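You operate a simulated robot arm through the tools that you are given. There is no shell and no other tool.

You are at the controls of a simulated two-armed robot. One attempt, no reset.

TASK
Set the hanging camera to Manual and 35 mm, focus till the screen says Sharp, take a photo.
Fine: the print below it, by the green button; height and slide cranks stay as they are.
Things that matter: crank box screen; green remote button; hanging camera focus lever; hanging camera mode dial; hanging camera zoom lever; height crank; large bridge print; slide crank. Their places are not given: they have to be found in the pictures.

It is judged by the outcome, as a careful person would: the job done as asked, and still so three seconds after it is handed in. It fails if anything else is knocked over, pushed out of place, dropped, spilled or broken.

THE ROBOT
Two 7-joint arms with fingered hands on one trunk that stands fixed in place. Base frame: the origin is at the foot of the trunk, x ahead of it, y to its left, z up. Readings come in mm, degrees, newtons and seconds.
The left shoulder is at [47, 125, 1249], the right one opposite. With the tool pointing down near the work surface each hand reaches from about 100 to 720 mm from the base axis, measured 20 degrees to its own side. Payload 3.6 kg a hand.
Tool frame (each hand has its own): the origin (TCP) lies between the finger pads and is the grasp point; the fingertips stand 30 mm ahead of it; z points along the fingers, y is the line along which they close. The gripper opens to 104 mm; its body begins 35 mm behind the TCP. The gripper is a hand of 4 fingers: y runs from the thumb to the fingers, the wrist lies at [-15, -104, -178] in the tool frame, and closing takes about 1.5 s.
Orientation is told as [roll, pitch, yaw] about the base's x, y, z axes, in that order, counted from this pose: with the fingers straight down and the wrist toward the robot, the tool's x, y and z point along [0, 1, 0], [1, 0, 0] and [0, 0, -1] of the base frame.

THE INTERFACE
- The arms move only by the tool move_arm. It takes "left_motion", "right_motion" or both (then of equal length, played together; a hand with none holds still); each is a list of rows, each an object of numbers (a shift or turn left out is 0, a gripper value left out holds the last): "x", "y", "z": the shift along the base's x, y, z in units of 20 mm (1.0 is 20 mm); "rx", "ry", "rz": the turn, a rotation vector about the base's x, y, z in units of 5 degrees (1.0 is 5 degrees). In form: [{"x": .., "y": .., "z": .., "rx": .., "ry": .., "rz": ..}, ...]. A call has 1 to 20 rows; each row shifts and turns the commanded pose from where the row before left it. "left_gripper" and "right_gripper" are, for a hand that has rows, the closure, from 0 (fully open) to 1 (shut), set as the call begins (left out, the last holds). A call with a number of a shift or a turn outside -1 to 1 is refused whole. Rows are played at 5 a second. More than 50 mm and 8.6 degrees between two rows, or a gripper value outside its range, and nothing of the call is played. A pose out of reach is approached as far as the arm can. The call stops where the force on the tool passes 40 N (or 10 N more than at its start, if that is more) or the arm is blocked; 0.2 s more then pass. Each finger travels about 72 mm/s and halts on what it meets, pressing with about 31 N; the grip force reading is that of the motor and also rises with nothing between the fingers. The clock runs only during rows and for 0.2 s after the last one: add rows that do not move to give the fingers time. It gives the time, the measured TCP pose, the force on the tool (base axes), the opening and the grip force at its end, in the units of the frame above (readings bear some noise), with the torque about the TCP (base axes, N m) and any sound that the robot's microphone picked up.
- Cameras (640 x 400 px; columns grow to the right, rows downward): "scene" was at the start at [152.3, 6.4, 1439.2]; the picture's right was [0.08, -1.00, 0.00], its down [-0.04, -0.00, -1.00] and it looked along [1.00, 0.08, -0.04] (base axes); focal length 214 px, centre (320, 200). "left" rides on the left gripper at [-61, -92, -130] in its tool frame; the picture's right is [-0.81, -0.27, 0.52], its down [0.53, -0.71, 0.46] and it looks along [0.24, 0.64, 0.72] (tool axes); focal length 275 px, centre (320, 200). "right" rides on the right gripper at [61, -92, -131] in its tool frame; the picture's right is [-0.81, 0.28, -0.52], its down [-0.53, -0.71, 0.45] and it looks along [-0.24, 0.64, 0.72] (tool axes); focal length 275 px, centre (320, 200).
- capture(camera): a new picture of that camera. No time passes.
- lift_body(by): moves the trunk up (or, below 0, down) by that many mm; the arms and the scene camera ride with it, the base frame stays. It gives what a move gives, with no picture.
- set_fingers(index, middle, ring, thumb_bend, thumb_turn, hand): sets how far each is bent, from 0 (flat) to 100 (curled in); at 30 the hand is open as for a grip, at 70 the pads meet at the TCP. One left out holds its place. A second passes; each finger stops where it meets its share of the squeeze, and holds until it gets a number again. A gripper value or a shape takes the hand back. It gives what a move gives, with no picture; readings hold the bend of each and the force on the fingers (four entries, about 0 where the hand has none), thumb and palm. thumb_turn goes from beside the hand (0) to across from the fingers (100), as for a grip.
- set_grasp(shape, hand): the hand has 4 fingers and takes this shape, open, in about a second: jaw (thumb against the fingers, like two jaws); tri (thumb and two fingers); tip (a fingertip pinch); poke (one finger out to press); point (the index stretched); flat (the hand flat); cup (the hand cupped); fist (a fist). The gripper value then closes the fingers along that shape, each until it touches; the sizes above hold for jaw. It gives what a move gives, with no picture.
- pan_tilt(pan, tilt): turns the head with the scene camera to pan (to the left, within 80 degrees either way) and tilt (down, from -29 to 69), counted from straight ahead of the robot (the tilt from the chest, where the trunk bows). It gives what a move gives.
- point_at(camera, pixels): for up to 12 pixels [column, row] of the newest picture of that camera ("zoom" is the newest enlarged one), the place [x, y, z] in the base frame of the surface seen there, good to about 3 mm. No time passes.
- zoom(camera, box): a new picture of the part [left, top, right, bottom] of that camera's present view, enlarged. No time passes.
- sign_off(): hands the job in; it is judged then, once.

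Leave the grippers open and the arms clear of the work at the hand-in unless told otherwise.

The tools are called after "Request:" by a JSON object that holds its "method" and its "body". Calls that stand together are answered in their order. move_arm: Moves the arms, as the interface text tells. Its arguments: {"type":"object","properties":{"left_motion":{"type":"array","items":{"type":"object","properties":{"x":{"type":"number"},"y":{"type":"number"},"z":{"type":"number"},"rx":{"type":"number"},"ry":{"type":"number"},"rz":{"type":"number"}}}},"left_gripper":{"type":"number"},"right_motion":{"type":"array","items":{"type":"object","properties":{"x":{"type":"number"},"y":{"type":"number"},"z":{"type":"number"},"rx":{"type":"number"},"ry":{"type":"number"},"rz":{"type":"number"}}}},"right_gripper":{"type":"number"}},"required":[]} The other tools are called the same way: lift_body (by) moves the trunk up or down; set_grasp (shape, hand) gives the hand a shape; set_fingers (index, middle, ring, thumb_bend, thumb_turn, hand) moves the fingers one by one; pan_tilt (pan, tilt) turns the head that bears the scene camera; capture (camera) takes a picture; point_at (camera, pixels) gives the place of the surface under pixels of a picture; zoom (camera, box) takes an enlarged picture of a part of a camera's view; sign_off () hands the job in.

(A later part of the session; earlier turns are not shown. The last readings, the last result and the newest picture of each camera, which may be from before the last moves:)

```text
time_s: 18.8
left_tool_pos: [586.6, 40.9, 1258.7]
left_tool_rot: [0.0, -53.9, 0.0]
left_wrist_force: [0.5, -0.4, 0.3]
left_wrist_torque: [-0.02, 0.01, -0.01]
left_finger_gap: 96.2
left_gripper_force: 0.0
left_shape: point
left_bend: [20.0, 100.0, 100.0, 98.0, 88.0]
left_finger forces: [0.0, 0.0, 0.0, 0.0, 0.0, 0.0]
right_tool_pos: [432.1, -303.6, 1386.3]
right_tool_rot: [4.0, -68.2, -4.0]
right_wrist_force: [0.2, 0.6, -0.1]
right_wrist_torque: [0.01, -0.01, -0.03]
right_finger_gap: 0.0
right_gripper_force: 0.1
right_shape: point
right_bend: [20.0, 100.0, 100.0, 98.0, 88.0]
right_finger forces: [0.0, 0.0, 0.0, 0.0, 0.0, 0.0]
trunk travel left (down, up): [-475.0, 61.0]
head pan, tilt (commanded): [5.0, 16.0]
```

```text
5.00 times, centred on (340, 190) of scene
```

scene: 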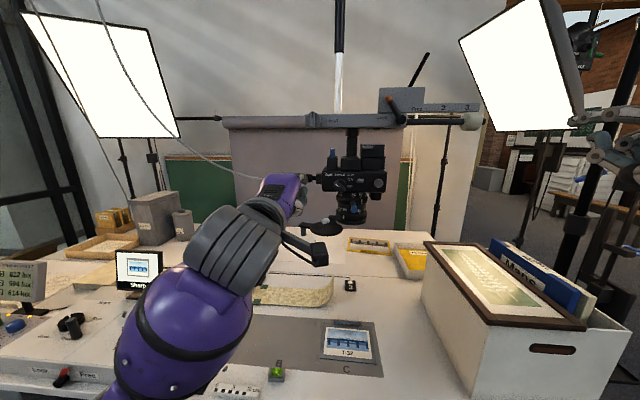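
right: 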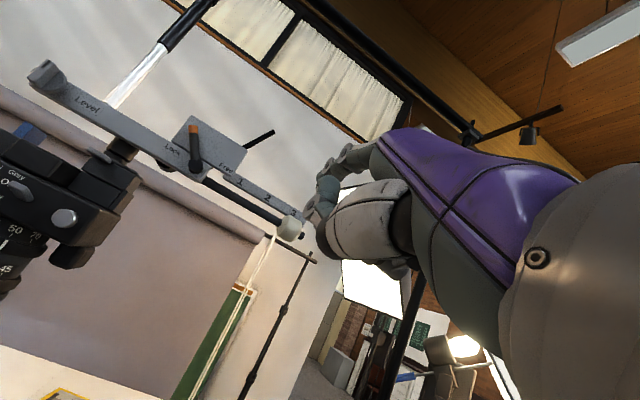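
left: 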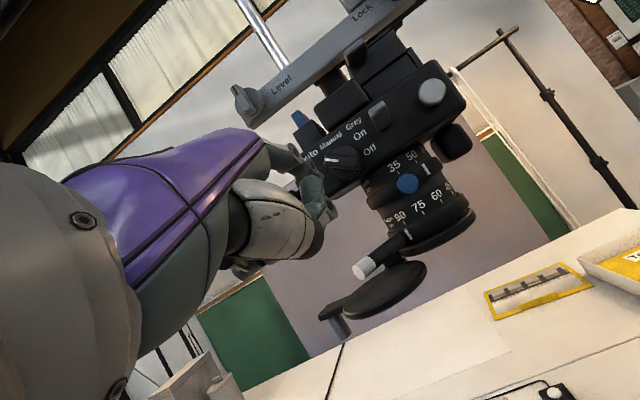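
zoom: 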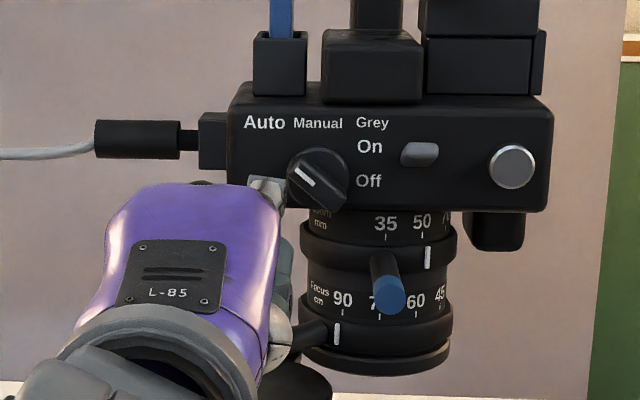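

The finger sits left of the dial at its height. I go forward 34 mm so that the tip lies beside the bar.

Request:
{"method": "move_arm", "body": {"left_motion": [{"x": 0.6}, {"x": 0.6}, {"x": 0.5}]}}

Request:
{"method": "zoom", "body": {"camera": "left", "box": [240, 100, 400, 210]}}

Request:
{"method": "zoom", "body": {"camera": "scene", "box": [300, 160, 370, 210]}}

```text
time_s: 19.6
left_tool_pos: [621.5, 39.8, 1261.0]
left_tool_rot: [0.0, -54.0, 0.0]
left_wrist_force: [0.5, 0.2, 0.0]
left_wrist_torque: [-0.01, 0.0, 0.04]
left_finger_gap: 95.9
left_gripper_force: 0.1
left_shape: point
left_bend: [20.0, 100.0, 100.0, 98.0, 88.0]
left_finger forces: [0.1, 0.1, 0.0, 0.1, 0.0, 0.0]
right_tool_pos: [432.3, -303.9, 1387.1]
right_tool_rot: [4.0, -68.3, -4.0]
right_wrist_force: [0.1, 0.3, -0.3]
right_wrist_torque: [-0.01, 0.01, 0.01]
right_finger_gap: 0.2
right_gripper_force: 0.1
right_shape: point
right_bend: [20.0, 100.0, 100.0, 98.0, 88.0]
right_finger forces: [0.0, 0.0, 0.0, 0.0, 0.0, 0.1]
trunk travel left (down, up): [-475.0, 61.0]
head pan, tilt (commanded): [5.0, 16.0]
```

```text
3.64 times, centred on (320, 155) of left
```

zoom: 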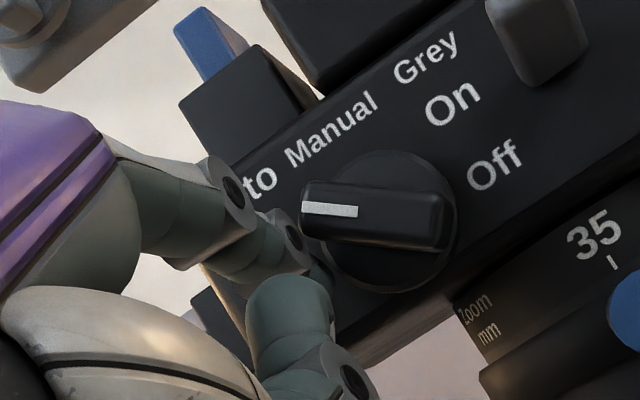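

```text
8.00 times, centred on (335, 185) of scene
```

zoom: 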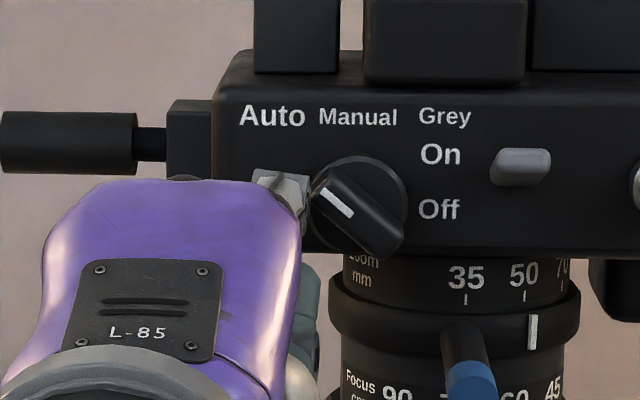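

The tip is beside the bar with no force. Now I push: 5 mm right to touch, then up along an arc around the dial centre, to swing the mark from Auto toward Manual — first half only.

Request:
{"method": "move_arm", "body": {"left_motion": [{"y": -0.26}, {"y": -0.03, "z": 0.17}, {"y": -0.03, "z": 0.17}]}}

Request:
{"method": "zoom", "body": {"camera": "left", "box": [240, 100, 400, 210]}}

Request:
{"method": "zoom", "body": {"camera": "scene", "box": [300, 160, 370, 210]}}

```text
time_s: 20.4
left_tool_pos: [621.1, 33.0, 1267.9]
left_tool_rot: [-0.1, -54.0, 0.0]
left_wrist_force: [0.1, 0.1, 0.5]
left_wrist_torque: [-0.02, 0.0, 0.0]
left_finger_gap: 96.0
left_gripper_force: 0.0
left_shape: point
left_bend: [20.0, 100.0, 100.0, 98.0, 88.0]
left_finger forces: [0.2, 0.1, 0.0, 0.0, 0.0, 0.0]
right_tool_pos: [430.7, -303.2, 1387.8]
right_tool_rot: [3.8, -68.3, -4.0]
right_wrist_force: [-0.3, -0.3, 1.1]
right_wrist_torque: [-0.01, -0.04, 0.01]
right_finger_gap: 0.0
right_gripper_force: 0.0
right_shape: point
right_bend: [20.0, 100.0, 100.0, 98.0, 88.0]
right_finger forces: [0.0, 0.0, 0.1, 0.0, 0.1, 0.0]
trunk travel left (down, up): [-475.0, 61.0]
head pan, tilt (commanded): [5.0, 16.0]
```

```text
3.64 times, centred on (320, 155) of left
```

zoom: 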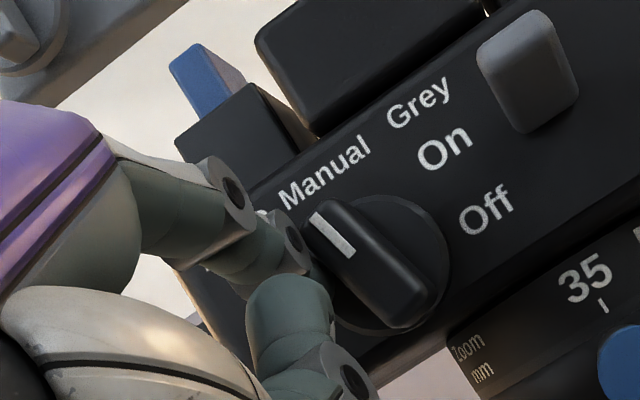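

```text
8.00 times, centred on (335, 185) of scene
```

zoom: 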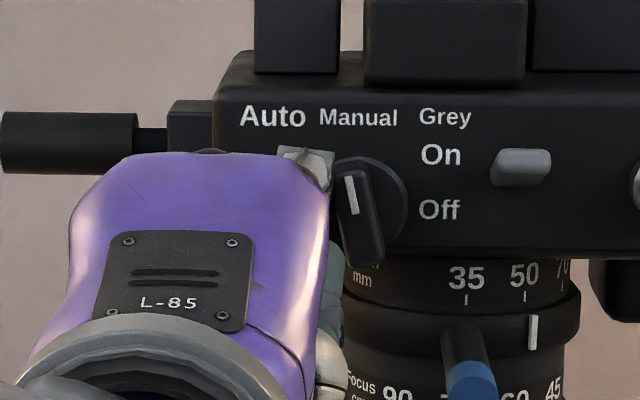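

The bar has swung to nearly upright under "Manual". I check the dial more closely and what the screen says.

Request:
{"method": "zoom", "body": {"camera": "left", "box": [305, 130, 365, 200]}}

Request:
{"method": "zoom", "body": {"camera": "scene", "box": [100, 230, 200, 310]}}

Request:
{"method": "zoom", "body": {"camera": "scene", "box": [325, 165, 365, 195]}}

```text
5.71 times, centred on (335, 165) of left
```

zoom: 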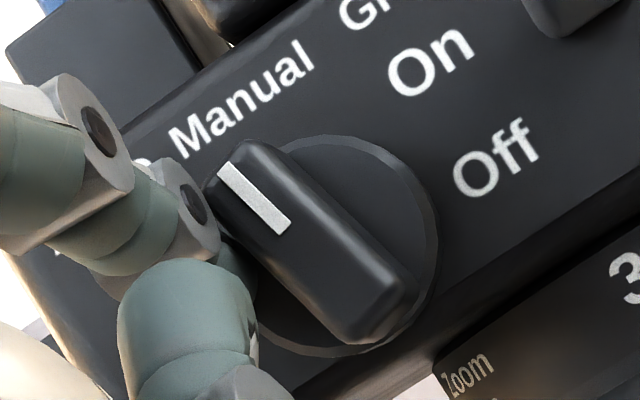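

```text
5.00 times, centred on (150, 270) of scene
```

zoom: 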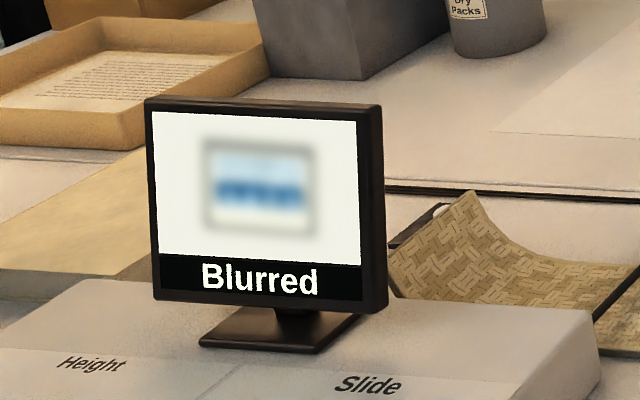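

```text
13.33 times, centred on (345, 180) of scene
```

zoom: 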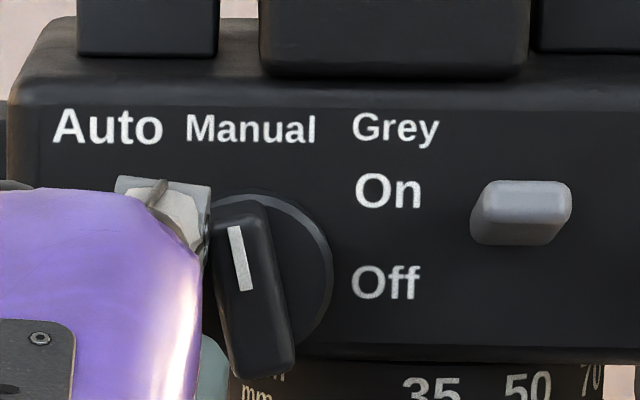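

The screen now says "Blurred", so Manual is in force and the lens must be focused by hand. The bar still leans about 10° to the left of upright, so I nudge it about 3 mm further.

Request:
{"method": "move_arm", "body": {"left_motion": [{"y": -0.03, "z": 0.07}, {"y": -0.03, "z": 0.07}]}}

Request:
{"method": "zoom", "body": {"camera": "left", "box": [305, 130, 365, 200]}}

Request:
{"method": "zoom", "body": {"camera": "scene", "box": [325, 165, 365, 195]}}

```text
time_s: 21.0
left_tool_pos: [621.9, 32.3, 1269.8]
left_tool_rot: [0.1, -54.0, -0.1]
left_wrist_force: [0.4, -0.5, -0.7]
left_wrist_torque: [0.03, -0.04, -0.02]
left_finger_gap: 95.9
left_gripper_force: 0.1
left_shape: point
left_bend: [20.0, 100.0, 100.0, 98.0, 88.0]
left_finger forces: [0.1, 0.0, 0.0, 0.0, 0.0, 0.0]
right_tool_pos: [430.8, -302.7, 1387.9]
right_tool_rot: [3.9, -68.3, -4.0]
right_wrist_force: [-0.2, 0.0, -0.4]
right_wrist_torque: [0.04, -0.01, -0.03]
right_finger_gap: 0.0
right_gripper_force: 0.2
right_shape: point
right_bend: [20.0, 100.0, 100.0, 98.0, 88.0]
right_finger forces: [0.0, 0.0, 0.1, 0.0, 0.0, 0.0]
trunk travel left (down, up): [-475.0, 61.0]
head pan, tilt (commanded): [5.0, 16.0]
```

```text
5.71 times, centred on (335, 165) of left
```

zoom: 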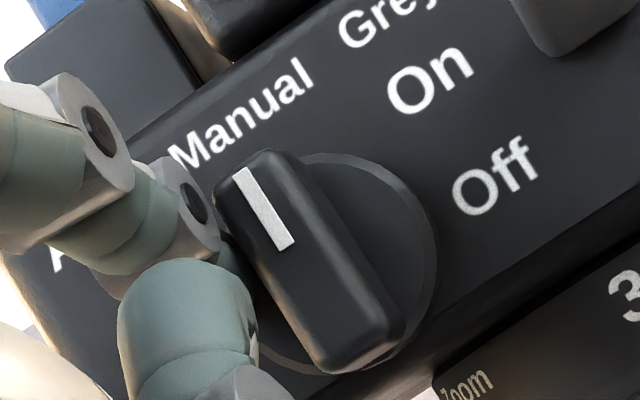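

```text
13.33 times, centred on (345, 180) of scene
```

zoom: 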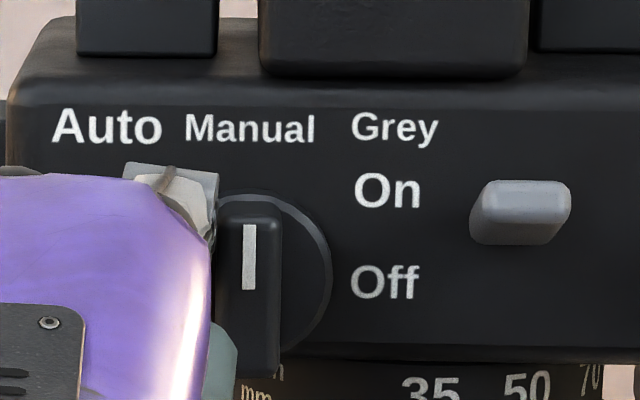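

The mark now stands straight up at "Manual". I move the left finger off sideways, then back out.

Request:
{"method": "move_arm", "body": {"left_motion": [{"y": 0.3, "z": -0.1}, {"x": -0.8, "y": 0.2}, {"x": -0.9, "y": 0.3}, {"x": -0.9, "y": 0.5}]}}

Request:
{"method": "zoom", "body": {"camera": "left", "box": [290, 100, 450, 200]}}

Request:
{"method": "capture", "body": {"camera": "scene"}}

Request:
{"method": "zoom", "body": {"camera": "scene", "box": [290, 150, 400, 240]}}

```text
time_s: 22.0
left_tool_pos: [568.7, 60.2, 1266.9]
left_tool_rot: [0.0, -54.0, 0.0]
left_wrist_force: [-1.5, -0.3, 0.2]
left_wrist_torque: [0.03, 0.03, 0.01]
left_finger_gap: 95.9
left_gripper_force: 0.0
left_shape: point
left_bend: [20.0, 100.0, 100.0, 98.0, 88.0]
left_finger forces: [0.1, 0.0, 0.0, 0.0, 0.0, 0.0]
right_tool_pos: [430.8, -301.6, 1387.1]
right_tool_rot: [3.8, -68.3, -4.0]
right_wrist_force: [0.2, 0.4, -0.2]
right_wrist_torque: [0.01, 0.04, 0.01]
right_finger_gap: 0.1
right_gripper_force: 0.1
right_shape: point
right_bend: [20.0, 100.0, 100.0, 98.0, 88.0]
right_finger forces: [0.0, 0.1, 0.1, 0.0, 0.0, 0.1]
trunk travel left (down, up): [-475.0, 61.0]
head pan, tilt (commanded): [5.0, 16.0]
```

```text
4.00 times, centred on (370, 150) of left
```

zoom: 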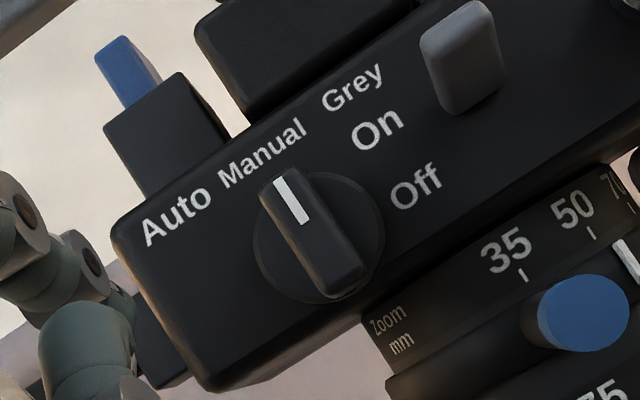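

```text
taken
```

scene: 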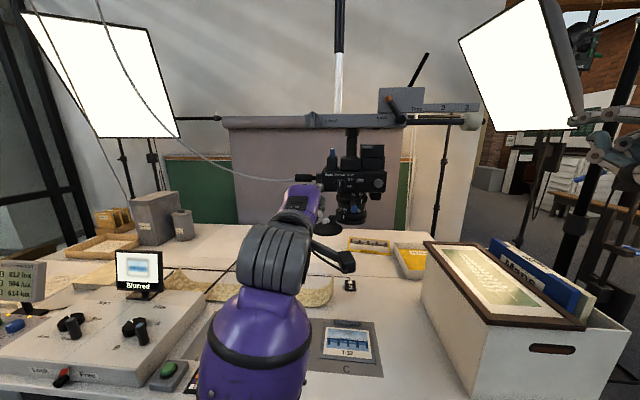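

```text
4.44 times, centred on (345, 195) of scene
```

zoom: 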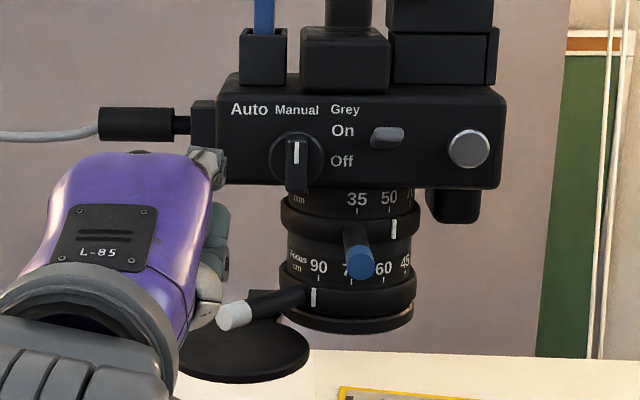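

Manual holds. Next the zoom lever: it must go from 50 to 35, i.e. its blue tip pushed to the left (+y). I take the left hand clear to the left and bring the right hand in front, right of the lever, changing its pitch to about -54.

Request:
{"method": "move_arm", "body": {"left_motion": [{"x": -0.5, "y": 0.8, "z": 0.1}, {"x": -0.5, "y": 0.8, "z": 0.1}, {"x": -0.45, "y": 0.85, "z": 0.1}, {"x": -0.45, "y": 0.85, "z": 0.1}, {"x": -0.4, "y": 0.85, "z": 0.1}, {"x": -0.4, "y": 0.85, "z": 0.1}, {"x": -0.4, "y": 0.85, "z": 0.1}, {"x": -0.4, "y": 0.85, "z": 0.1}, {"x": -0.4, "y": 0.85, "z": 0.1}]}}

Request:
{"method": "move_arm", "body": {"right_motion": [{"x": 0.5, "y": 0.5, "z": -0.5, "ry": 0.5}, {"x": 0.5, "y": 0.6, "z": -0.5, "ry": 0.5}, {"x": 0.5, "y": 0.8, "z": -0.5, "ry": 0.5}, {"x": 0.5, "y": 0.8, "z": -0.5, "ry": 0.5}, {"x": 0.4, "y": 0.8, "z": -0.5, "ry": 0.5}, {"x": 0.4, "y": 0.8, "z": -0.5, "ry": 0.5}, {"x": 0.3, "y": 0.8, "z": -0.5}, {"x": 0.3, "y": 0.8, "z": -0.5}]}}

Request:
{"method": "capture", "body": {"camera": "scene"}}

Request:
{"method": "capture", "body": {"camera": "right"}}

```text
time_s: 24.0
left_tool_pos: [490.5, 211.0, 1287.4]
left_tool_rot: [-0.1, -54.1, 0.0]
left_wrist_force: [0.0, 0.1, -0.6]
left_wrist_torque: [-0.02, 0.0, 0.0]
left_finger_gap: 95.8
left_gripper_force: 0.0
left_shape: point
left_bend: [20.0, 100.0, 100.0, 98.0, 88.0]
left_finger forces: [0.0, 0.0, 0.0, 0.1, 0.0, 0.0]
right_tool_pos: [431.2, -302.4, 1387.0]
right_tool_rot: [3.9, -68.4, -3.9]
right_wrist_force: [0.1, -0.2, 0.0]
right_wrist_torque: [-0.02, -0.01, -0.01]
right_finger_gap: 0.2
right_gripper_force: 0.0
right_shape: point
right_bend: [20.0, 100.0, 100.0, 98.0, 88.0]
right_finger forces: [0.1, 0.0, 0.1, 0.0, 0.0, 0.0]
trunk travel left (down, up): [-475.0, 61.0]
head pan, tilt (commanded): [5.0, 16.0]
```

```text
time_s: 25.8
left_tool_pos: [492.1, 210.5, 1287.4]
left_tool_rot: [0.0, -54.0, -0.1]
left_wrist_force: [-0.2, -0.2, -0.9]
left_wrist_torque: [-0.01, 0.04, 0.0]
left_finger_gap: 96.1
left_gripper_force: 0.1
left_shape: point
left_bend: [20.0, 100.0, 100.0, 98.0, 88.0]
left_finger forces: [0.1, 0.0, 0.0, 0.0, 0.0, 0.0]
right_tool_pos: [499.6, -184.4, 1306.4]
right_tool_rot: [2.1, -53.2, -2.6]
right_wrist_force: [0.4, 0.3, 0.5]
right_wrist_torque: [0.0, -0.01, 0.03]
right_finger_gap: 0.0
right_gripper_force: 0.1
right_shape: point
right_bend: [20.0, 100.0, 100.0, 98.0, 88.0]
right_finger forces: [0.0, 0.0, 0.0, 0.0, 0.0, 0.0]
trunk travel left (down, up): [-475.0, 61.0]
head pan, tilt (commanded): [5.0, 16.0]
```

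```text
taken
```

scene: 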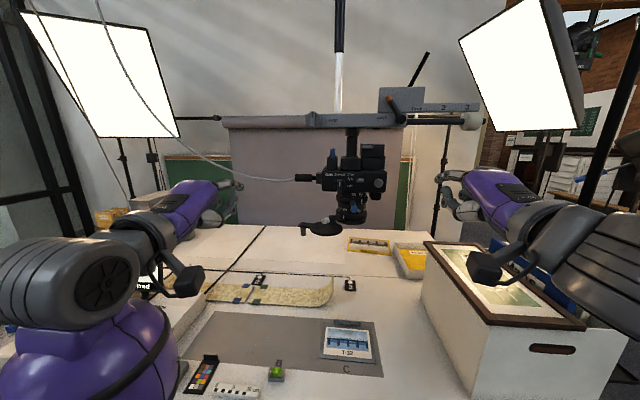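

```text
taken
```

right: 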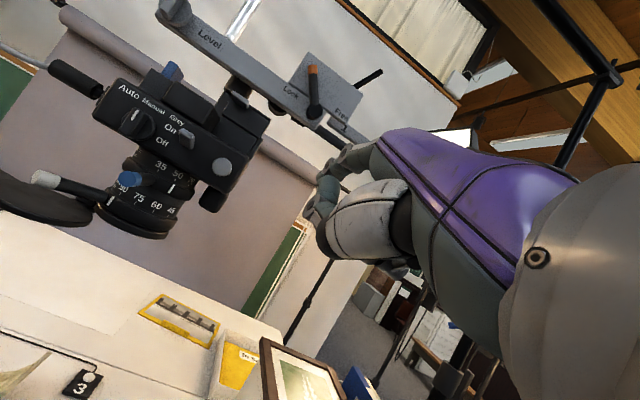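

The right hand is at [500,-184,1306] with pitch -53. I bring its index tip to about [600,-70,1262], still short of the lever and to its right.

Request:
{"method": "move_arm", "body": {"right_motion": [{"x": 0.3, "y": 0.6, "z": -0.75}, {"x": 0.3, "y": 0.6, "z": -0.75}, {"x": 0.4, "y": 0.8, "z": -0.75}, {"x": 0.4, "y": 0.9, "z": -0.75}, {"x": 0.4, "y": 0.9, "z": -0.75}, {"x": 0.4, "y": 0.9, "z": -0.5}]}}

Request:
{"method": "capture", "body": {"camera": "right"}}

Request:
{"method": "zoom", "body": {"camera": "scene", "box": [290, 150, 420, 240]}}

```text
time_s: 27.2
left_tool_pos: [491.8, 211.9, 1286.8]
left_tool_rot: [-0.3, -54.1, 0.1]
left_wrist_force: [-0.5, 1.0, -0.5]
left_wrist_torque: [0.04, -0.05, -0.03]
left_finger_gap: 95.8
left_gripper_force: 0.1
left_shape: point
left_bend: [20.0, 100.0, 100.0, 98.0, 88.0]
left_finger forces: [0.1, 0.1, 0.0, 0.0, 0.0, 0.0]
right_tool_pos: [500.4, -120.7, 1301.2]
right_tool_rot: [2.7, -53.5, 3.1]
right_wrist_force: [0.6, -0.7, 0.7]
right_wrist_torque: [-0.02, 0.0, 0.01]
right_finger_gap: 0.0
right_gripper_force: 0.1
right_shape: point
right_bend: [20.0, 100.0, 100.0, 98.0, 88.0]
right_finger forces: [0.1, 0.0, 0.1, 0.0, 0.0, 0.0]
right hand out of reach, approached as far as the arm can: row 1, 2, 3, 4, 5, 6
trunk travel left (down, up): [-475.0, 61.0]
head pan, tilt (commanded): [5.0, 16.0]
```

```text
taken
```

right: 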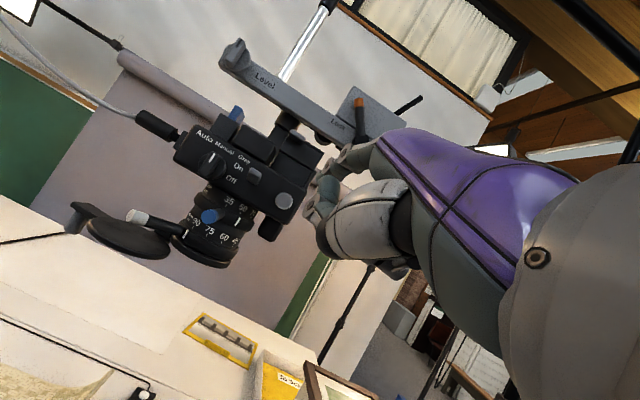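

```text
4.44 times, centred on (355, 195) of scene
```

zoom: 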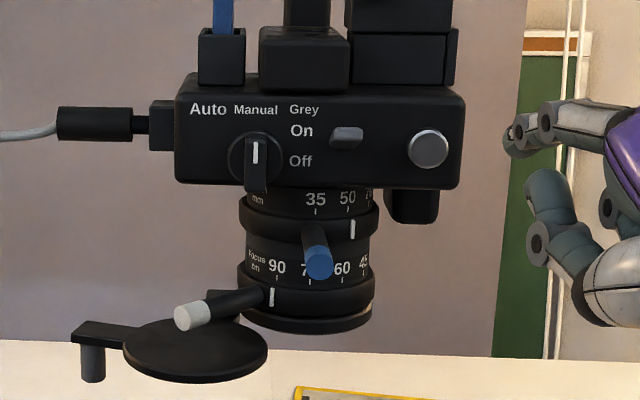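

The right arm cannot get low enough in this posture (stuck at [500,-121,1301]). Lowering the trunk by 80 mm puts the shoulder lower relative to the lever, the same relation that worked for the left arm; below both hands there is free space.

Request:
{"method": "lift_body", "body": {"by": -80}}

Request:
{"method": "capture", "body": {"camera": "scene"}}

```text
time_s: 28.3
left_tool_pos: [512.0, 210.8, 1151.0]
left_tool_rot: [0.1, -47.4, 0.0]
left_wrist_force: [-0.2, 1.0, -0.7]
left_wrist_torque: [0.01, 0.04, 0.0]
left_finger_gap: 96.2
left_gripper_force: 0.0
left_shape: point
left_bend: [20.0, 100.0, 100.0, 98.0, 88.0]
left_finger forces: [0.0, 0.0, 0.0, 0.1, 0.1, 0.1]
right_tool_pos: [506.2, -134.2, 1218.5]
right_tool_rot: [2.4, -53.7, 0.8]
right_wrist_force: [0.4, 0.4, -0.2]
right_wrist_torque: [-0.01, -0.01, 0.04]
right_finger_gap: 0.1
right_gripper_force: 0.0
right_shape: point
right_bend: [20.0, 100.0, 100.0, 98.0, 88.0]
right_finger forces: [0.0, 0.0, 0.0, 0.0, 0.0, 0.1]
trunk travel left (down, up): [-395.0, 141.0]
head pan, tilt (commanded): [5.0, 16.0]
```

```text
taken
```

scene: 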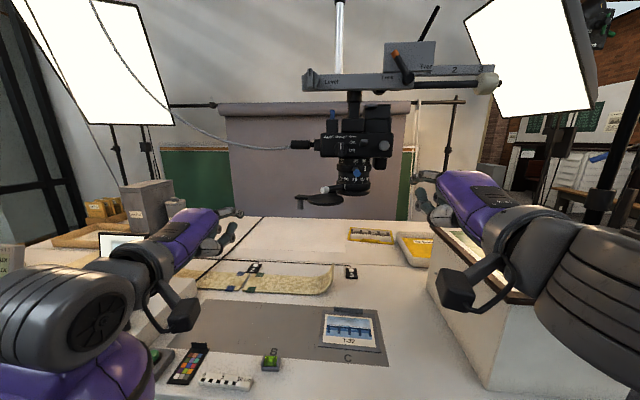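

The left hand dropped more than the trunk did and its pitch changed; I hold both still for a moment to read where they settle.

Request:
{"method": "move_arm", "body": {"left_motion": [{"x": 0}, {"x": 0}], "right_motion": [{"x": 0}, {"x": 0}]}}

```text
time_s: 28.9
left_tool_pos: [511.4, 210.4, 1151.8]
left_tool_rot: [0.0, -47.3, 0.0]
left_wrist_force: [-0.5, 1.2, -0.2]
left_wrist_torque: [0.0, -0.04, -0.01]
left_finger_gap: 96.3
left_gripper_force: 0.1
left_shape: point
left_bend: [20.0, 100.0, 100.0, 98.0, 88.0]
left_finger forces: [0.1, 0.1, 0.1, 0.0, 0.2, 0.0]
right_tool_pos: [505.9, -132.9, 1218.3]
right_tool_rot: [2.4, -53.6, 0.8]
right_wrist_force: [-0.6, -0.6, 0.4]
right_wrist_torque: [0.01, -0.02, 0.0]
right_finger_gap: 0.2
right_gripper_force: 0.1
right_shape: point
right_bend: [20.0, 100.0, 100.0, 98.0, 88.0]
right_finger forces: [0.0, 0.0, 0.1, 0.0, 0.0, 0.1]
trunk travel left (down, up): [-395.0, 141.0]
head pan, tilt (commanded): [5.0, 16.0]
```

Stable. Now the right hand moves forward/left toward the lever: 40 mm ahead, 45 mm left.

Request:
{"method": "move_arm", "body": {"right_motion": [{"x": 0.5, "y": 0.4}, {"x": 0.5, "y": 0.5}, {"x": 0.5, "y": 0.6}, {"x": 0.5, "y": 0.7}]}}

Request:
{"method": "capture", "body": {"camera": "right"}}

Request:
{"method": "zoom", "body": {"camera": "scene", "box": [290, 110, 440, 210]}}

```text
time_s: 29.9
left_tool_pos: [511.2, 211.9, 1150.7]
left_tool_rot: [0.0, -47.4, 0.1]
left_wrist_force: [-0.4, 0.4, -0.4]
left_wrist_torque: [0.0, 0.01, 0.02]
left_finger_gap: 96.2
left_gripper_force: 0.0
left_shape: point
left_bend: [20.0, 100.0, 100.0, 98.0, 88.0]
left_finger forces: [0.0, 0.0, 0.0, 0.0, 0.0, 0.1]
right_tool_pos: [548.4, -88.2, 1219.1]
right_tool_rot: [2.4, -53.6, 0.7]
right_wrist_force: [-0.5, -0.2, 0.3]
right_wrist_torque: [0.01, 0.01, -0.04]
right_finger_gap: 0.0
right_gripper_force: 0.1
right_shape: point
right_bend: [20.0, 100.0, 100.0, 98.0, 88.0]
right_finger forces: [0.1, 0.0, 0.0, 0.0, 0.0, 0.0]
trunk travel left (down, up): [-395.0, 141.0]
head pan, tilt (commanded): [5.0, 16.0]
```

```text
taken
```

right: 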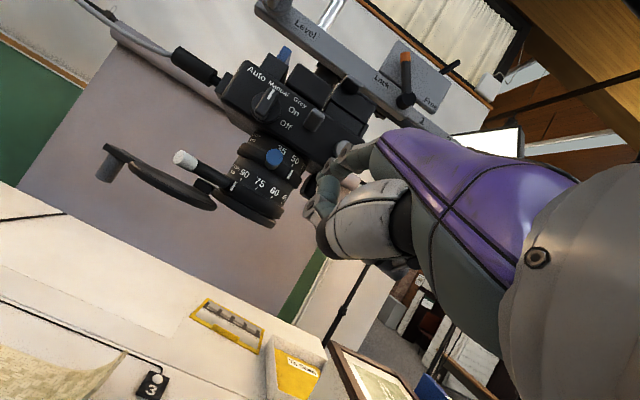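

```text
4.00 times, centred on (365, 160) of scene
```

zoom: 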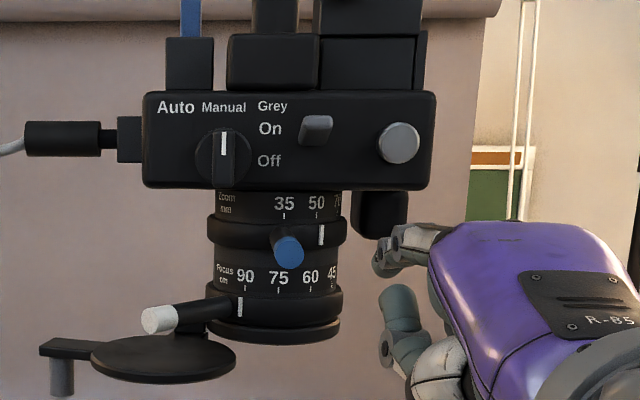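

The view is straight-on now. I measure the right index tip, the blue lever and the scale marks.

Request:
{"method": "point_at", "body": {"camera": "zoom", "pixels": [[378, 262], [384, 255], [400, 240], [290, 252], [285, 235], [280, 232], [320, 235], [285, 213], [317, 213], [395, 300], [385, 350], [160, 320]]}}

```text
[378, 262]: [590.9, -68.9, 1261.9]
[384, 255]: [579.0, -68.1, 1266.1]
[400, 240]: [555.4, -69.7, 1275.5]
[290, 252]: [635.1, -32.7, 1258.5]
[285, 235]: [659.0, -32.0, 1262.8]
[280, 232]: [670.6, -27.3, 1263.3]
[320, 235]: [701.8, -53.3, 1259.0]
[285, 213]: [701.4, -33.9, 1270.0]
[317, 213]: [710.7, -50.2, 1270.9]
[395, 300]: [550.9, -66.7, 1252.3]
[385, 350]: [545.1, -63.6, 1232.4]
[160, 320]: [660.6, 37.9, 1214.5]
```

Right index tip is at about [600,-76,1260]; the blue lever's tip is [634,-31,1258] pointing straight at me. I bring the fingertip forward beside the lever's right side, about 13 mm off.

Request:
{"method": "move_arm", "body": {"right_motion": [{"x": 0.6, "y": 0.1, "z": -0.02}, {"x": 0.7, "y": 0.2, "z": -0.02}, {"x": 0.7, "y": 0.2, "z": -0.02}, {"x": 0.7, "y": 0.2, "z": -0.02}]}}

Request:
{"method": "capture", "body": {"camera": "right"}}

Request:
{"method": "zoom", "body": {"camera": "scene", "box": [310, 130, 410, 200]}}

```text
time_s: 30.9
left_tool_pos: [512.1, 210.5, 1150.4]
left_tool_rot: [0.0, -47.4, -0.1]
left_wrist_force: [0.3, 0.1, 0.1]
left_wrist_torque: [0.01, -0.01, 0.02]
left_finger_gap: 96.0
left_gripper_force: 0.0
left_shape: point
left_bend: [20.0, 100.0, 100.0, 98.0, 88.0]
left_finger forces: [0.2, 0.0, 0.0, 0.0, 0.0, 0.0]
right_tool_pos: [601.1, -75.9, 1217.2]
right_tool_rot: [2.5, -53.5, 0.8]
right_wrist_force: [0.6, -0.2, 0.1]
right_wrist_torque: [0.02, 0.0, 0.01]
right_finger_gap: 0.0
right_gripper_force: 0.1
right_shape: point
right_bend: [20.0, 100.0, 100.0, 98.0, 88.0]
right_finger forces: [0.0, 0.0, 0.0, 0.0, 0.0, 0.1]
trunk travel left (down, up): [-395.0, 141.0]
head pan, tilt (commanded): [5.0, 16.0]
```

```text
taken
```

right: 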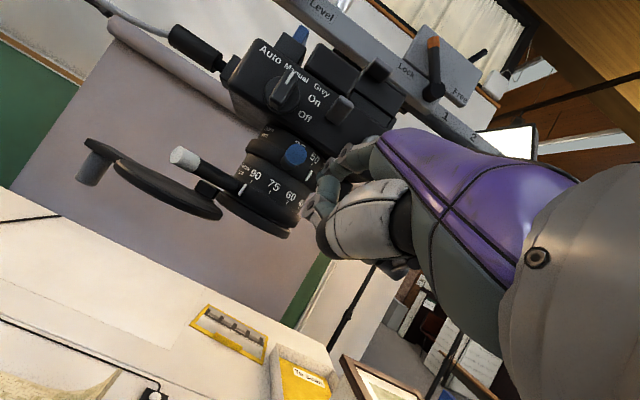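

```text
5.71 times, centred on (360, 165) of scene
```

zoom: 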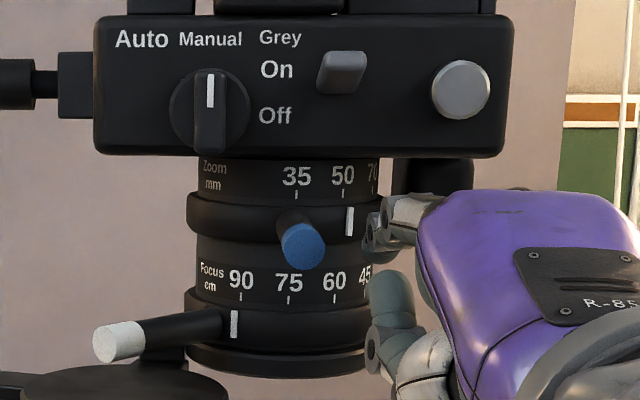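

The fingertip is level with the blue lever, right of it. I push left in 6 mm steps for about 42 mm, then check the zoom mark.

Request:
{"method": "move_arm", "body": {"right_motion": [{"y": 0.3}, {"y": 0.3}, {"y": 0.3}, {"y": 0.3}, {"y": 0.3}, {"y": 0.3}, {"y": 0.3}]}}

Request:
{"method": "capture", "body": {"camera": "right"}}

Request:
{"method": "zoom", "body": {"camera": "scene", "box": [310, 130, 410, 200]}}

```text
time_s: 32.5
left_tool_pos: [511.9, 210.4, 1151.1]
left_tool_rot: [0.0, -47.4, 0.0]
left_wrist_force: [-0.4, 0.5, -0.2]
left_wrist_torque: [0.0, -0.01, 0.01]
left_finger_gap: 96.3
left_gripper_force: 0.1
left_shape: point
left_bend: [20.0, 100.0, 100.0, 98.0, 88.0]
left_finger forces: [0.0, 0.1, 0.0, 0.0, 0.0, 0.1]
right_tool_pos: [601.8, -34.0, 1216.1]
right_tool_rot: [2.5, -53.6, 0.8]
right_wrist_force: [-0.3, -0.3, -0.2]
right_wrist_torque: [0.02, 0.0, -0.04]
right_finger_gap: 96.0
right_gripper_force: 0.0
right_shape: point
right_bend: [20.0, 100.0, 100.0, 98.0, 88.0]
right_finger forces: [0.3, 0.1, 0.1, 0.0, 0.1, 0.0]
trunk travel left (down, up): [-395.0, 141.0]
head pan, tilt (commanded): [5.0, 16.0]
```

```text
taken
```

right: 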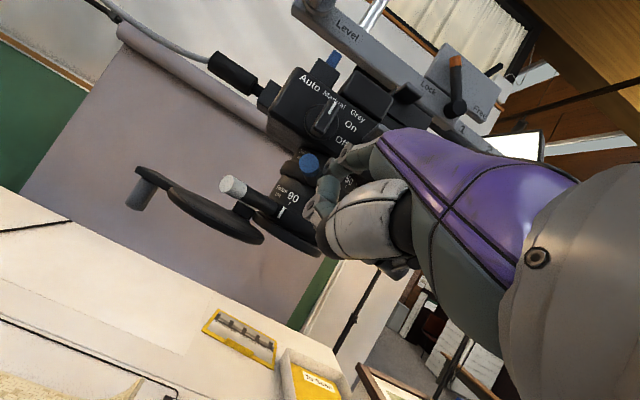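

```text
5.71 times, centred on (360, 165) of scene
```

zoom: 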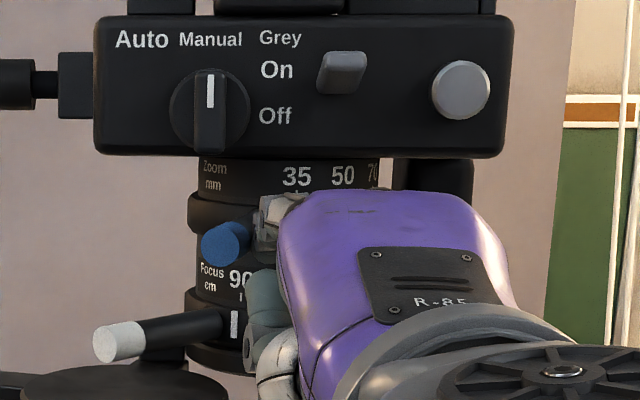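

The lever moved left by about 16°. About 16° remain. I push 19 mm more, then back the finger off to the right to read the mark.

Request:
{"method": "move_arm", "body": {"right_motion": [{"y": 0.3}, {"y": 0.3}, {"y": 0.3}, {"y": 0.05}]}}

Request:
{"method": "capture", "body": {"camera": "right"}}

Request:
{"method": "zoom", "body": {"camera": "scene", "box": [310, 130, 410, 200]}}

```text
time_s: 33.5
left_tool_pos: [512.0, 209.8, 1149.7]
left_tool_rot: [0.0, -47.4, 0.0]
left_wrist_force: [-0.6, -0.7, -0.7]
left_wrist_torque: [0.01, 0.03, 0.03]
left_finger_gap: 96.0
left_gripper_force: 0.0
left_shape: point
left_bend: [20.0, 100.0, 100.0, 98.0, 88.0]
left_finger forces: [0.0, 0.1, 0.1, 0.1, 0.0, 0.0]
right_tool_pos: [601.8, -15.6, 1217.9]
right_tool_rot: [2.4, -53.6, 0.7]
right_wrist_force: [0.0, 0.3, -0.1]
right_wrist_torque: [-0.02, 0.0, -0.01]
right_finger_gap: 95.9
right_gripper_force: 0.1
right_shape: point
right_bend: [20.0, 100.0, 100.0, 98.0, 88.0]
right_finger forces: [0.0, 0.1, 0.1, 0.0, 0.0, 0.0]
trunk travel left (down, up): [-395.0, 141.0]
head pan, tilt (commanded): [5.0, 16.0]
```

```text
taken
```

right: 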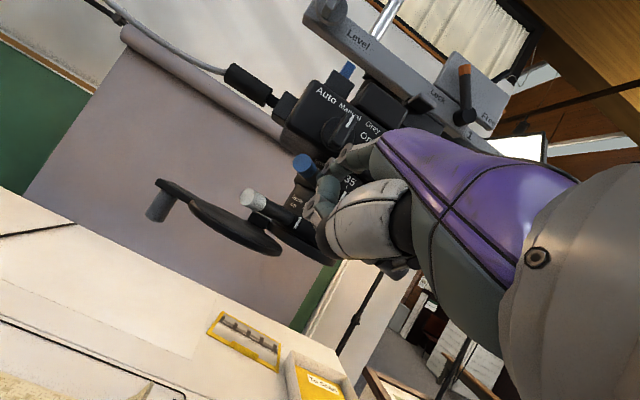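

```text
5.71 times, centred on (360, 165) of scene
```

zoom: 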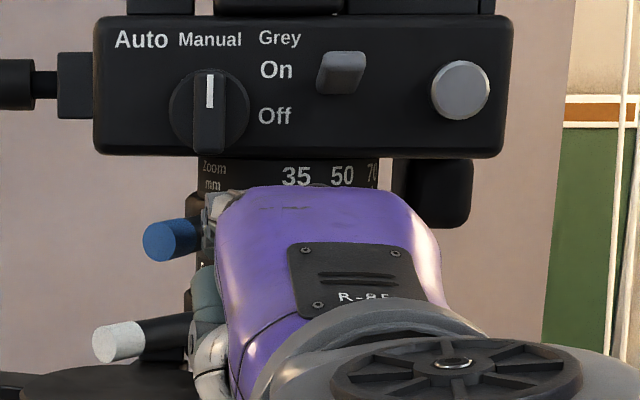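

I enlarge the right-hand camera's view around the "35" (350,182) to read the mark past the finger.

Request:
{"method": "zoom", "body": {"camera": "right", "box": [280, 140, 380, 220]}}

Request:
{"method": "point_at", "body": {"camera": "scene", "pixels": [[332, 172], [328, 170]]}}

```text
5.00 times, centred on (330, 180) of right
```

zoom: 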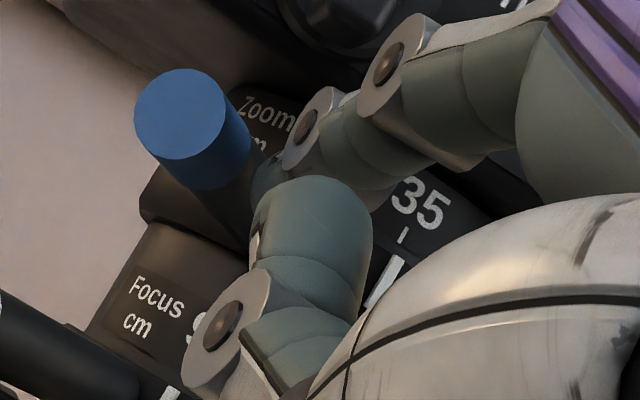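

```text
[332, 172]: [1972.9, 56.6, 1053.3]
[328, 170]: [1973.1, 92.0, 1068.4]
```

The white mark is almost under the 35 tick, still ~2–3° short. I push 3 mm more, then retreat the finger to the right and back for a clear look.

Request:
{"method": "move_arm", "body": {"right_motion": [{"y": 0.08}, {"y": 0.08}]}}

Request:
{"method": "zoom", "body": {"camera": "right", "box": [280, 140, 380, 220]}}

Request:
{"method": "move_arm", "body": {"right_motion": [{"y": -0.4}, {"y": -0.7}, {"y": -0.8}, {"y": -0.9, "x": -0.3}, {"y": -0.9, "x": -0.5}]}}

Request:
{"method": "zoom", "body": {"camera": "scene", "box": [310, 130, 410, 200]}}

Request:
{"method": "capture", "body": {"camera": "right"}}

```text
time_s: 34.1
left_tool_pos: [511.7, 210.2, 1150.5]
left_tool_rot: [0.1, -47.4, 0.0]
left_wrist_force: [0.1, -0.4, -0.3]
left_wrist_torque: [-0.02, 0.0, -0.02]
left_finger_gap: 96.0
left_gripper_force: 0.0
left_shape: point
left_bend: [20.0, 100.0, 100.0, 98.0, 88.0]
left_finger forces: [0.0, 0.0, 0.1, 0.0, 0.1, 0.0]
right_tool_pos: [602.2, -13.0, 1217.1]
right_tool_rot: [2.5, -53.6, 0.7]
right_wrist_force: [-0.1, -1.7, -0.4]
right_wrist_torque: [-0.02, -0.06, -0.01]
right_finger_gap: 95.9
right_gripper_force: 0.1
right_shape: point
right_bend: [20.0, 100.0, 100.0, 98.0, 88.0]
right_finger forces: [0.5, 0.0, 0.0, 0.1, 0.0, 0.0]
trunk travel left (down, up): [-395.0, 141.0]
head pan, tilt (commanded): [5.0, 16.0]
```

```text
5.00 times, centred on (330, 180) of right
```

zoom: 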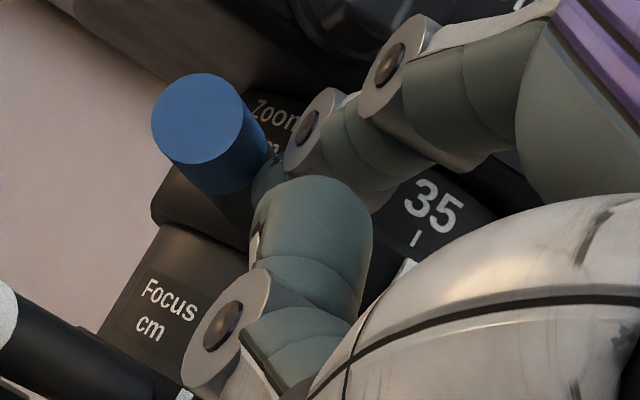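

```text
time_s: 35.3
left_tool_pos: [511.2, 209.4, 1150.0]
left_tool_rot: [0.0, -47.4, -0.1]
left_wrist_force: [-0.3, 0.3, 0.4]
left_wrist_torque: [0.0, 0.02, 0.0]
left_finger_gap: 96.0
left_gripper_force: 0.1
left_shape: point
left_bend: [20.0, 100.0, 100.0, 98.0, 88.0]
left_finger forces: [0.1, 0.1, 0.0, 0.0, 0.1, 0.0]
right_tool_pos: [582.7, -86.5, 1217.0]
right_tool_rot: [2.5, -53.7, 0.8]
right_wrist_force: [0.6, 0.2, 0.5]
right_wrist_torque: [0.0, 0.02, 0.04]
right_finger_gap: 96.2
right_gripper_force: 0.0
right_shape: point
right_bend: [20.0, 100.0, 100.0, 98.0, 88.0]
right_finger forces: [0.0, 0.0, 0.0, 0.0, 0.0, 0.0]
trunk travel left (down, up): [-395.0, 141.0]
head pan, tilt (commanded): [5.0, 16.0]
```

```text
5.71 times, centred on (360, 165) of scene
```

zoom: 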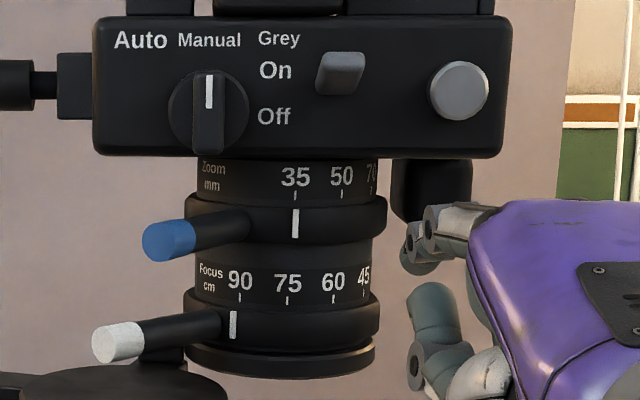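

```text
taken
```

right: 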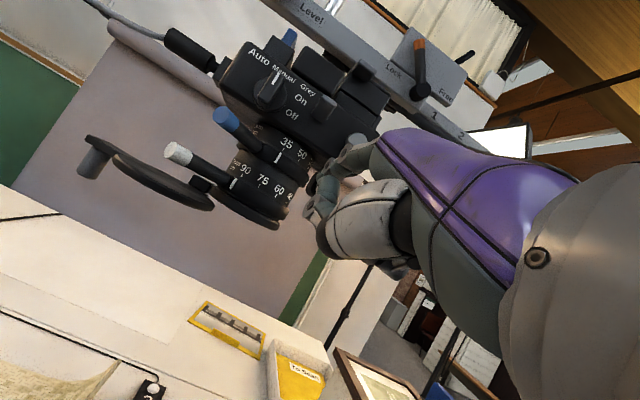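

The white mark now sits exactly under 35. Next is focusing with the white lever at about [661,38,1215]; it has to go right. I clear the right hand away, then measure the lens cap beneath the lever to plan the left finger's path.

Request:
{"method": "move_arm", "body": {"right_motion": [{"x": -0.5, "y": -0.7}, {"x": -0.4, "y": -0.9}, {"x": -0.3, "y": -0.9}, {"x": -0.3, "y": -0.9}, {"x": -0.3, "y": -0.9}, {"x": -0.3, "y": -0.9}, {"x": -0.3, "y": -0.9}]}}

Request:
{"method": "capture", "body": {"camera": "scene"}}

Request:
{"method": "capture", "body": {"camera": "left"}}

Request:
{"method": "zoom", "body": {"camera": "scene", "box": [280, 130, 400, 220]}}

Request:
{"method": "point_at", "body": {"camera": "zoom", "pixels": [[160, 367], [230, 388], [290, 385], [320, 370], [240, 365], [70, 365], [100, 350], [225, 310], [255, 300], [265, 240], [305, 235], [300, 300]]}}

```text
time_s: 36.9
left_tool_pos: [511.2, 209.9, 1151.5]
left_tool_rot: [0.0, -47.3, 0.0]
left_wrist_force: [-1.2, 0.3, 0.0]
left_wrist_torque: [-0.03, 0.02, -0.03]
left_finger_gap: 95.9
left_gripper_force: 0.0
left_shape: point
left_bend: [20.0, 100.0, 100.0, 98.0, 88.0]
left_finger forces: [0.0, 0.0, 0.0, 0.0, 0.1, 0.0]
right_tool_pos: [537.7, -208.1, 1217.1]
right_tool_rot: [2.2, -53.8, 0.8]
right_wrist_force: [0.4, 0.2, 0.6]
right_wrist_torque: [-0.01, 0.03, -0.01]
right_finger_gap: 96.2
right_gripper_force: 0.0
right_shape: point
right_bend: [20.0, 100.0, 100.0, 98.0, 88.0]
right_finger forces: [0.0, 0.0, 0.0, 0.0, 0.0, 0.1]
trunk travel left (down, up): [-395.0, 141.0]
head pan, tilt (commanded): [5.0, 16.0]
```

```text
taken
```

scene: 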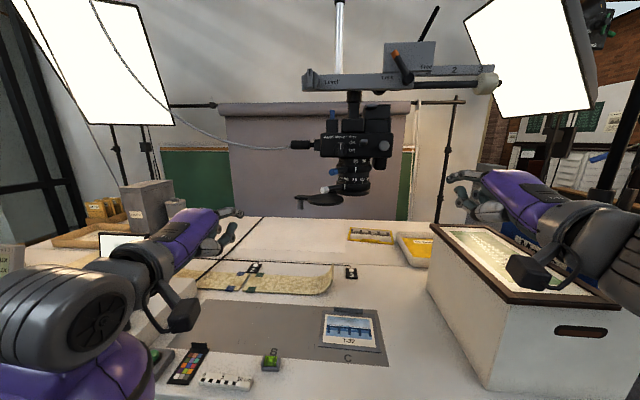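

```text
taken
```

left: 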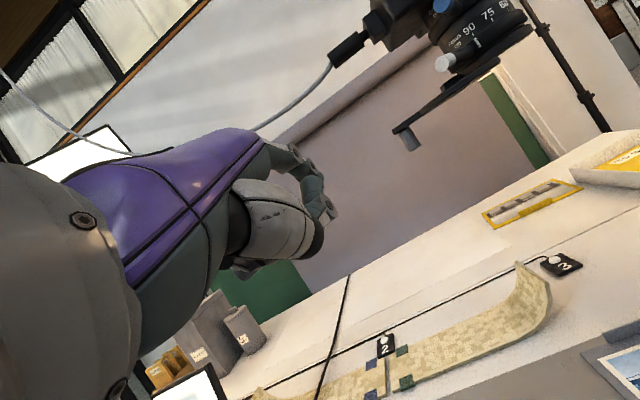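

```text
4.44 times, centred on (340, 175) of scene
```

zoom: 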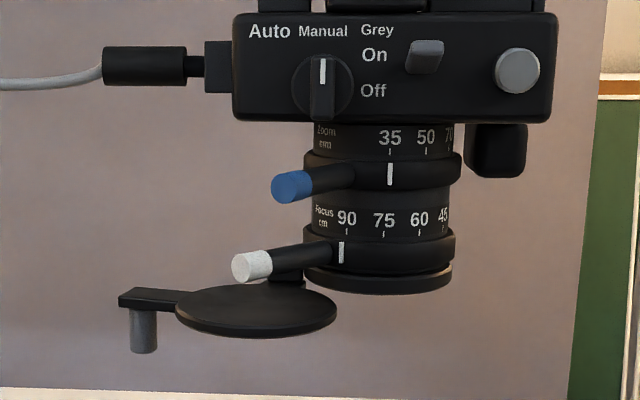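

```text
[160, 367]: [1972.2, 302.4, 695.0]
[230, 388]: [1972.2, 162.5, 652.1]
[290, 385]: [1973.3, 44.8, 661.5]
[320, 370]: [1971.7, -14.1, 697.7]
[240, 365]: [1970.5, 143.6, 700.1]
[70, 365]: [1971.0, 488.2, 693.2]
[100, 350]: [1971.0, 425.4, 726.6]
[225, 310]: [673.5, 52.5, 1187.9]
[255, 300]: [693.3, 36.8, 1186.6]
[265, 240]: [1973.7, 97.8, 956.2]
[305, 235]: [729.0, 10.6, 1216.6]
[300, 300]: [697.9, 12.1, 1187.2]
```

Request:
{"method": "point_at", "body": {"camera": "zoom", "pixels": [[182, 308], [255, 326], [256, 333], [325, 318], [215, 322], [255, 290], [240, 266], [262, 264], [285, 262], [285, 188], [305, 185], [143, 335]]}}

Request:
{"method": "zoom", "body": {"camera": "left", "box": [320, 0, 520, 160]}}

```text
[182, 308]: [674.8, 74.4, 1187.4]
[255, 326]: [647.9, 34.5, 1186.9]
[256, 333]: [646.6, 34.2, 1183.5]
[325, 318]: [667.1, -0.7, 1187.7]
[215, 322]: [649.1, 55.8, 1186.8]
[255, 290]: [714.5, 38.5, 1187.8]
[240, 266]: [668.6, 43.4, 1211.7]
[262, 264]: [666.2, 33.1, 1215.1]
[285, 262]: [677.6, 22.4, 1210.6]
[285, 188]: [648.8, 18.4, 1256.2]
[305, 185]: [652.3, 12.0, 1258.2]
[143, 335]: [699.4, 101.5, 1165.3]
```

```text
2.50 times, centred on (420, 80) of left
```

zoom: 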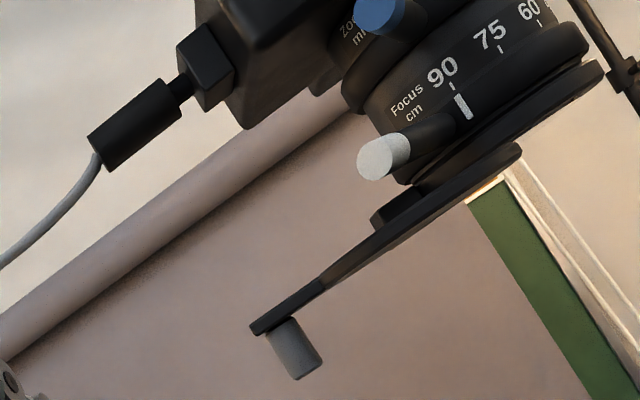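

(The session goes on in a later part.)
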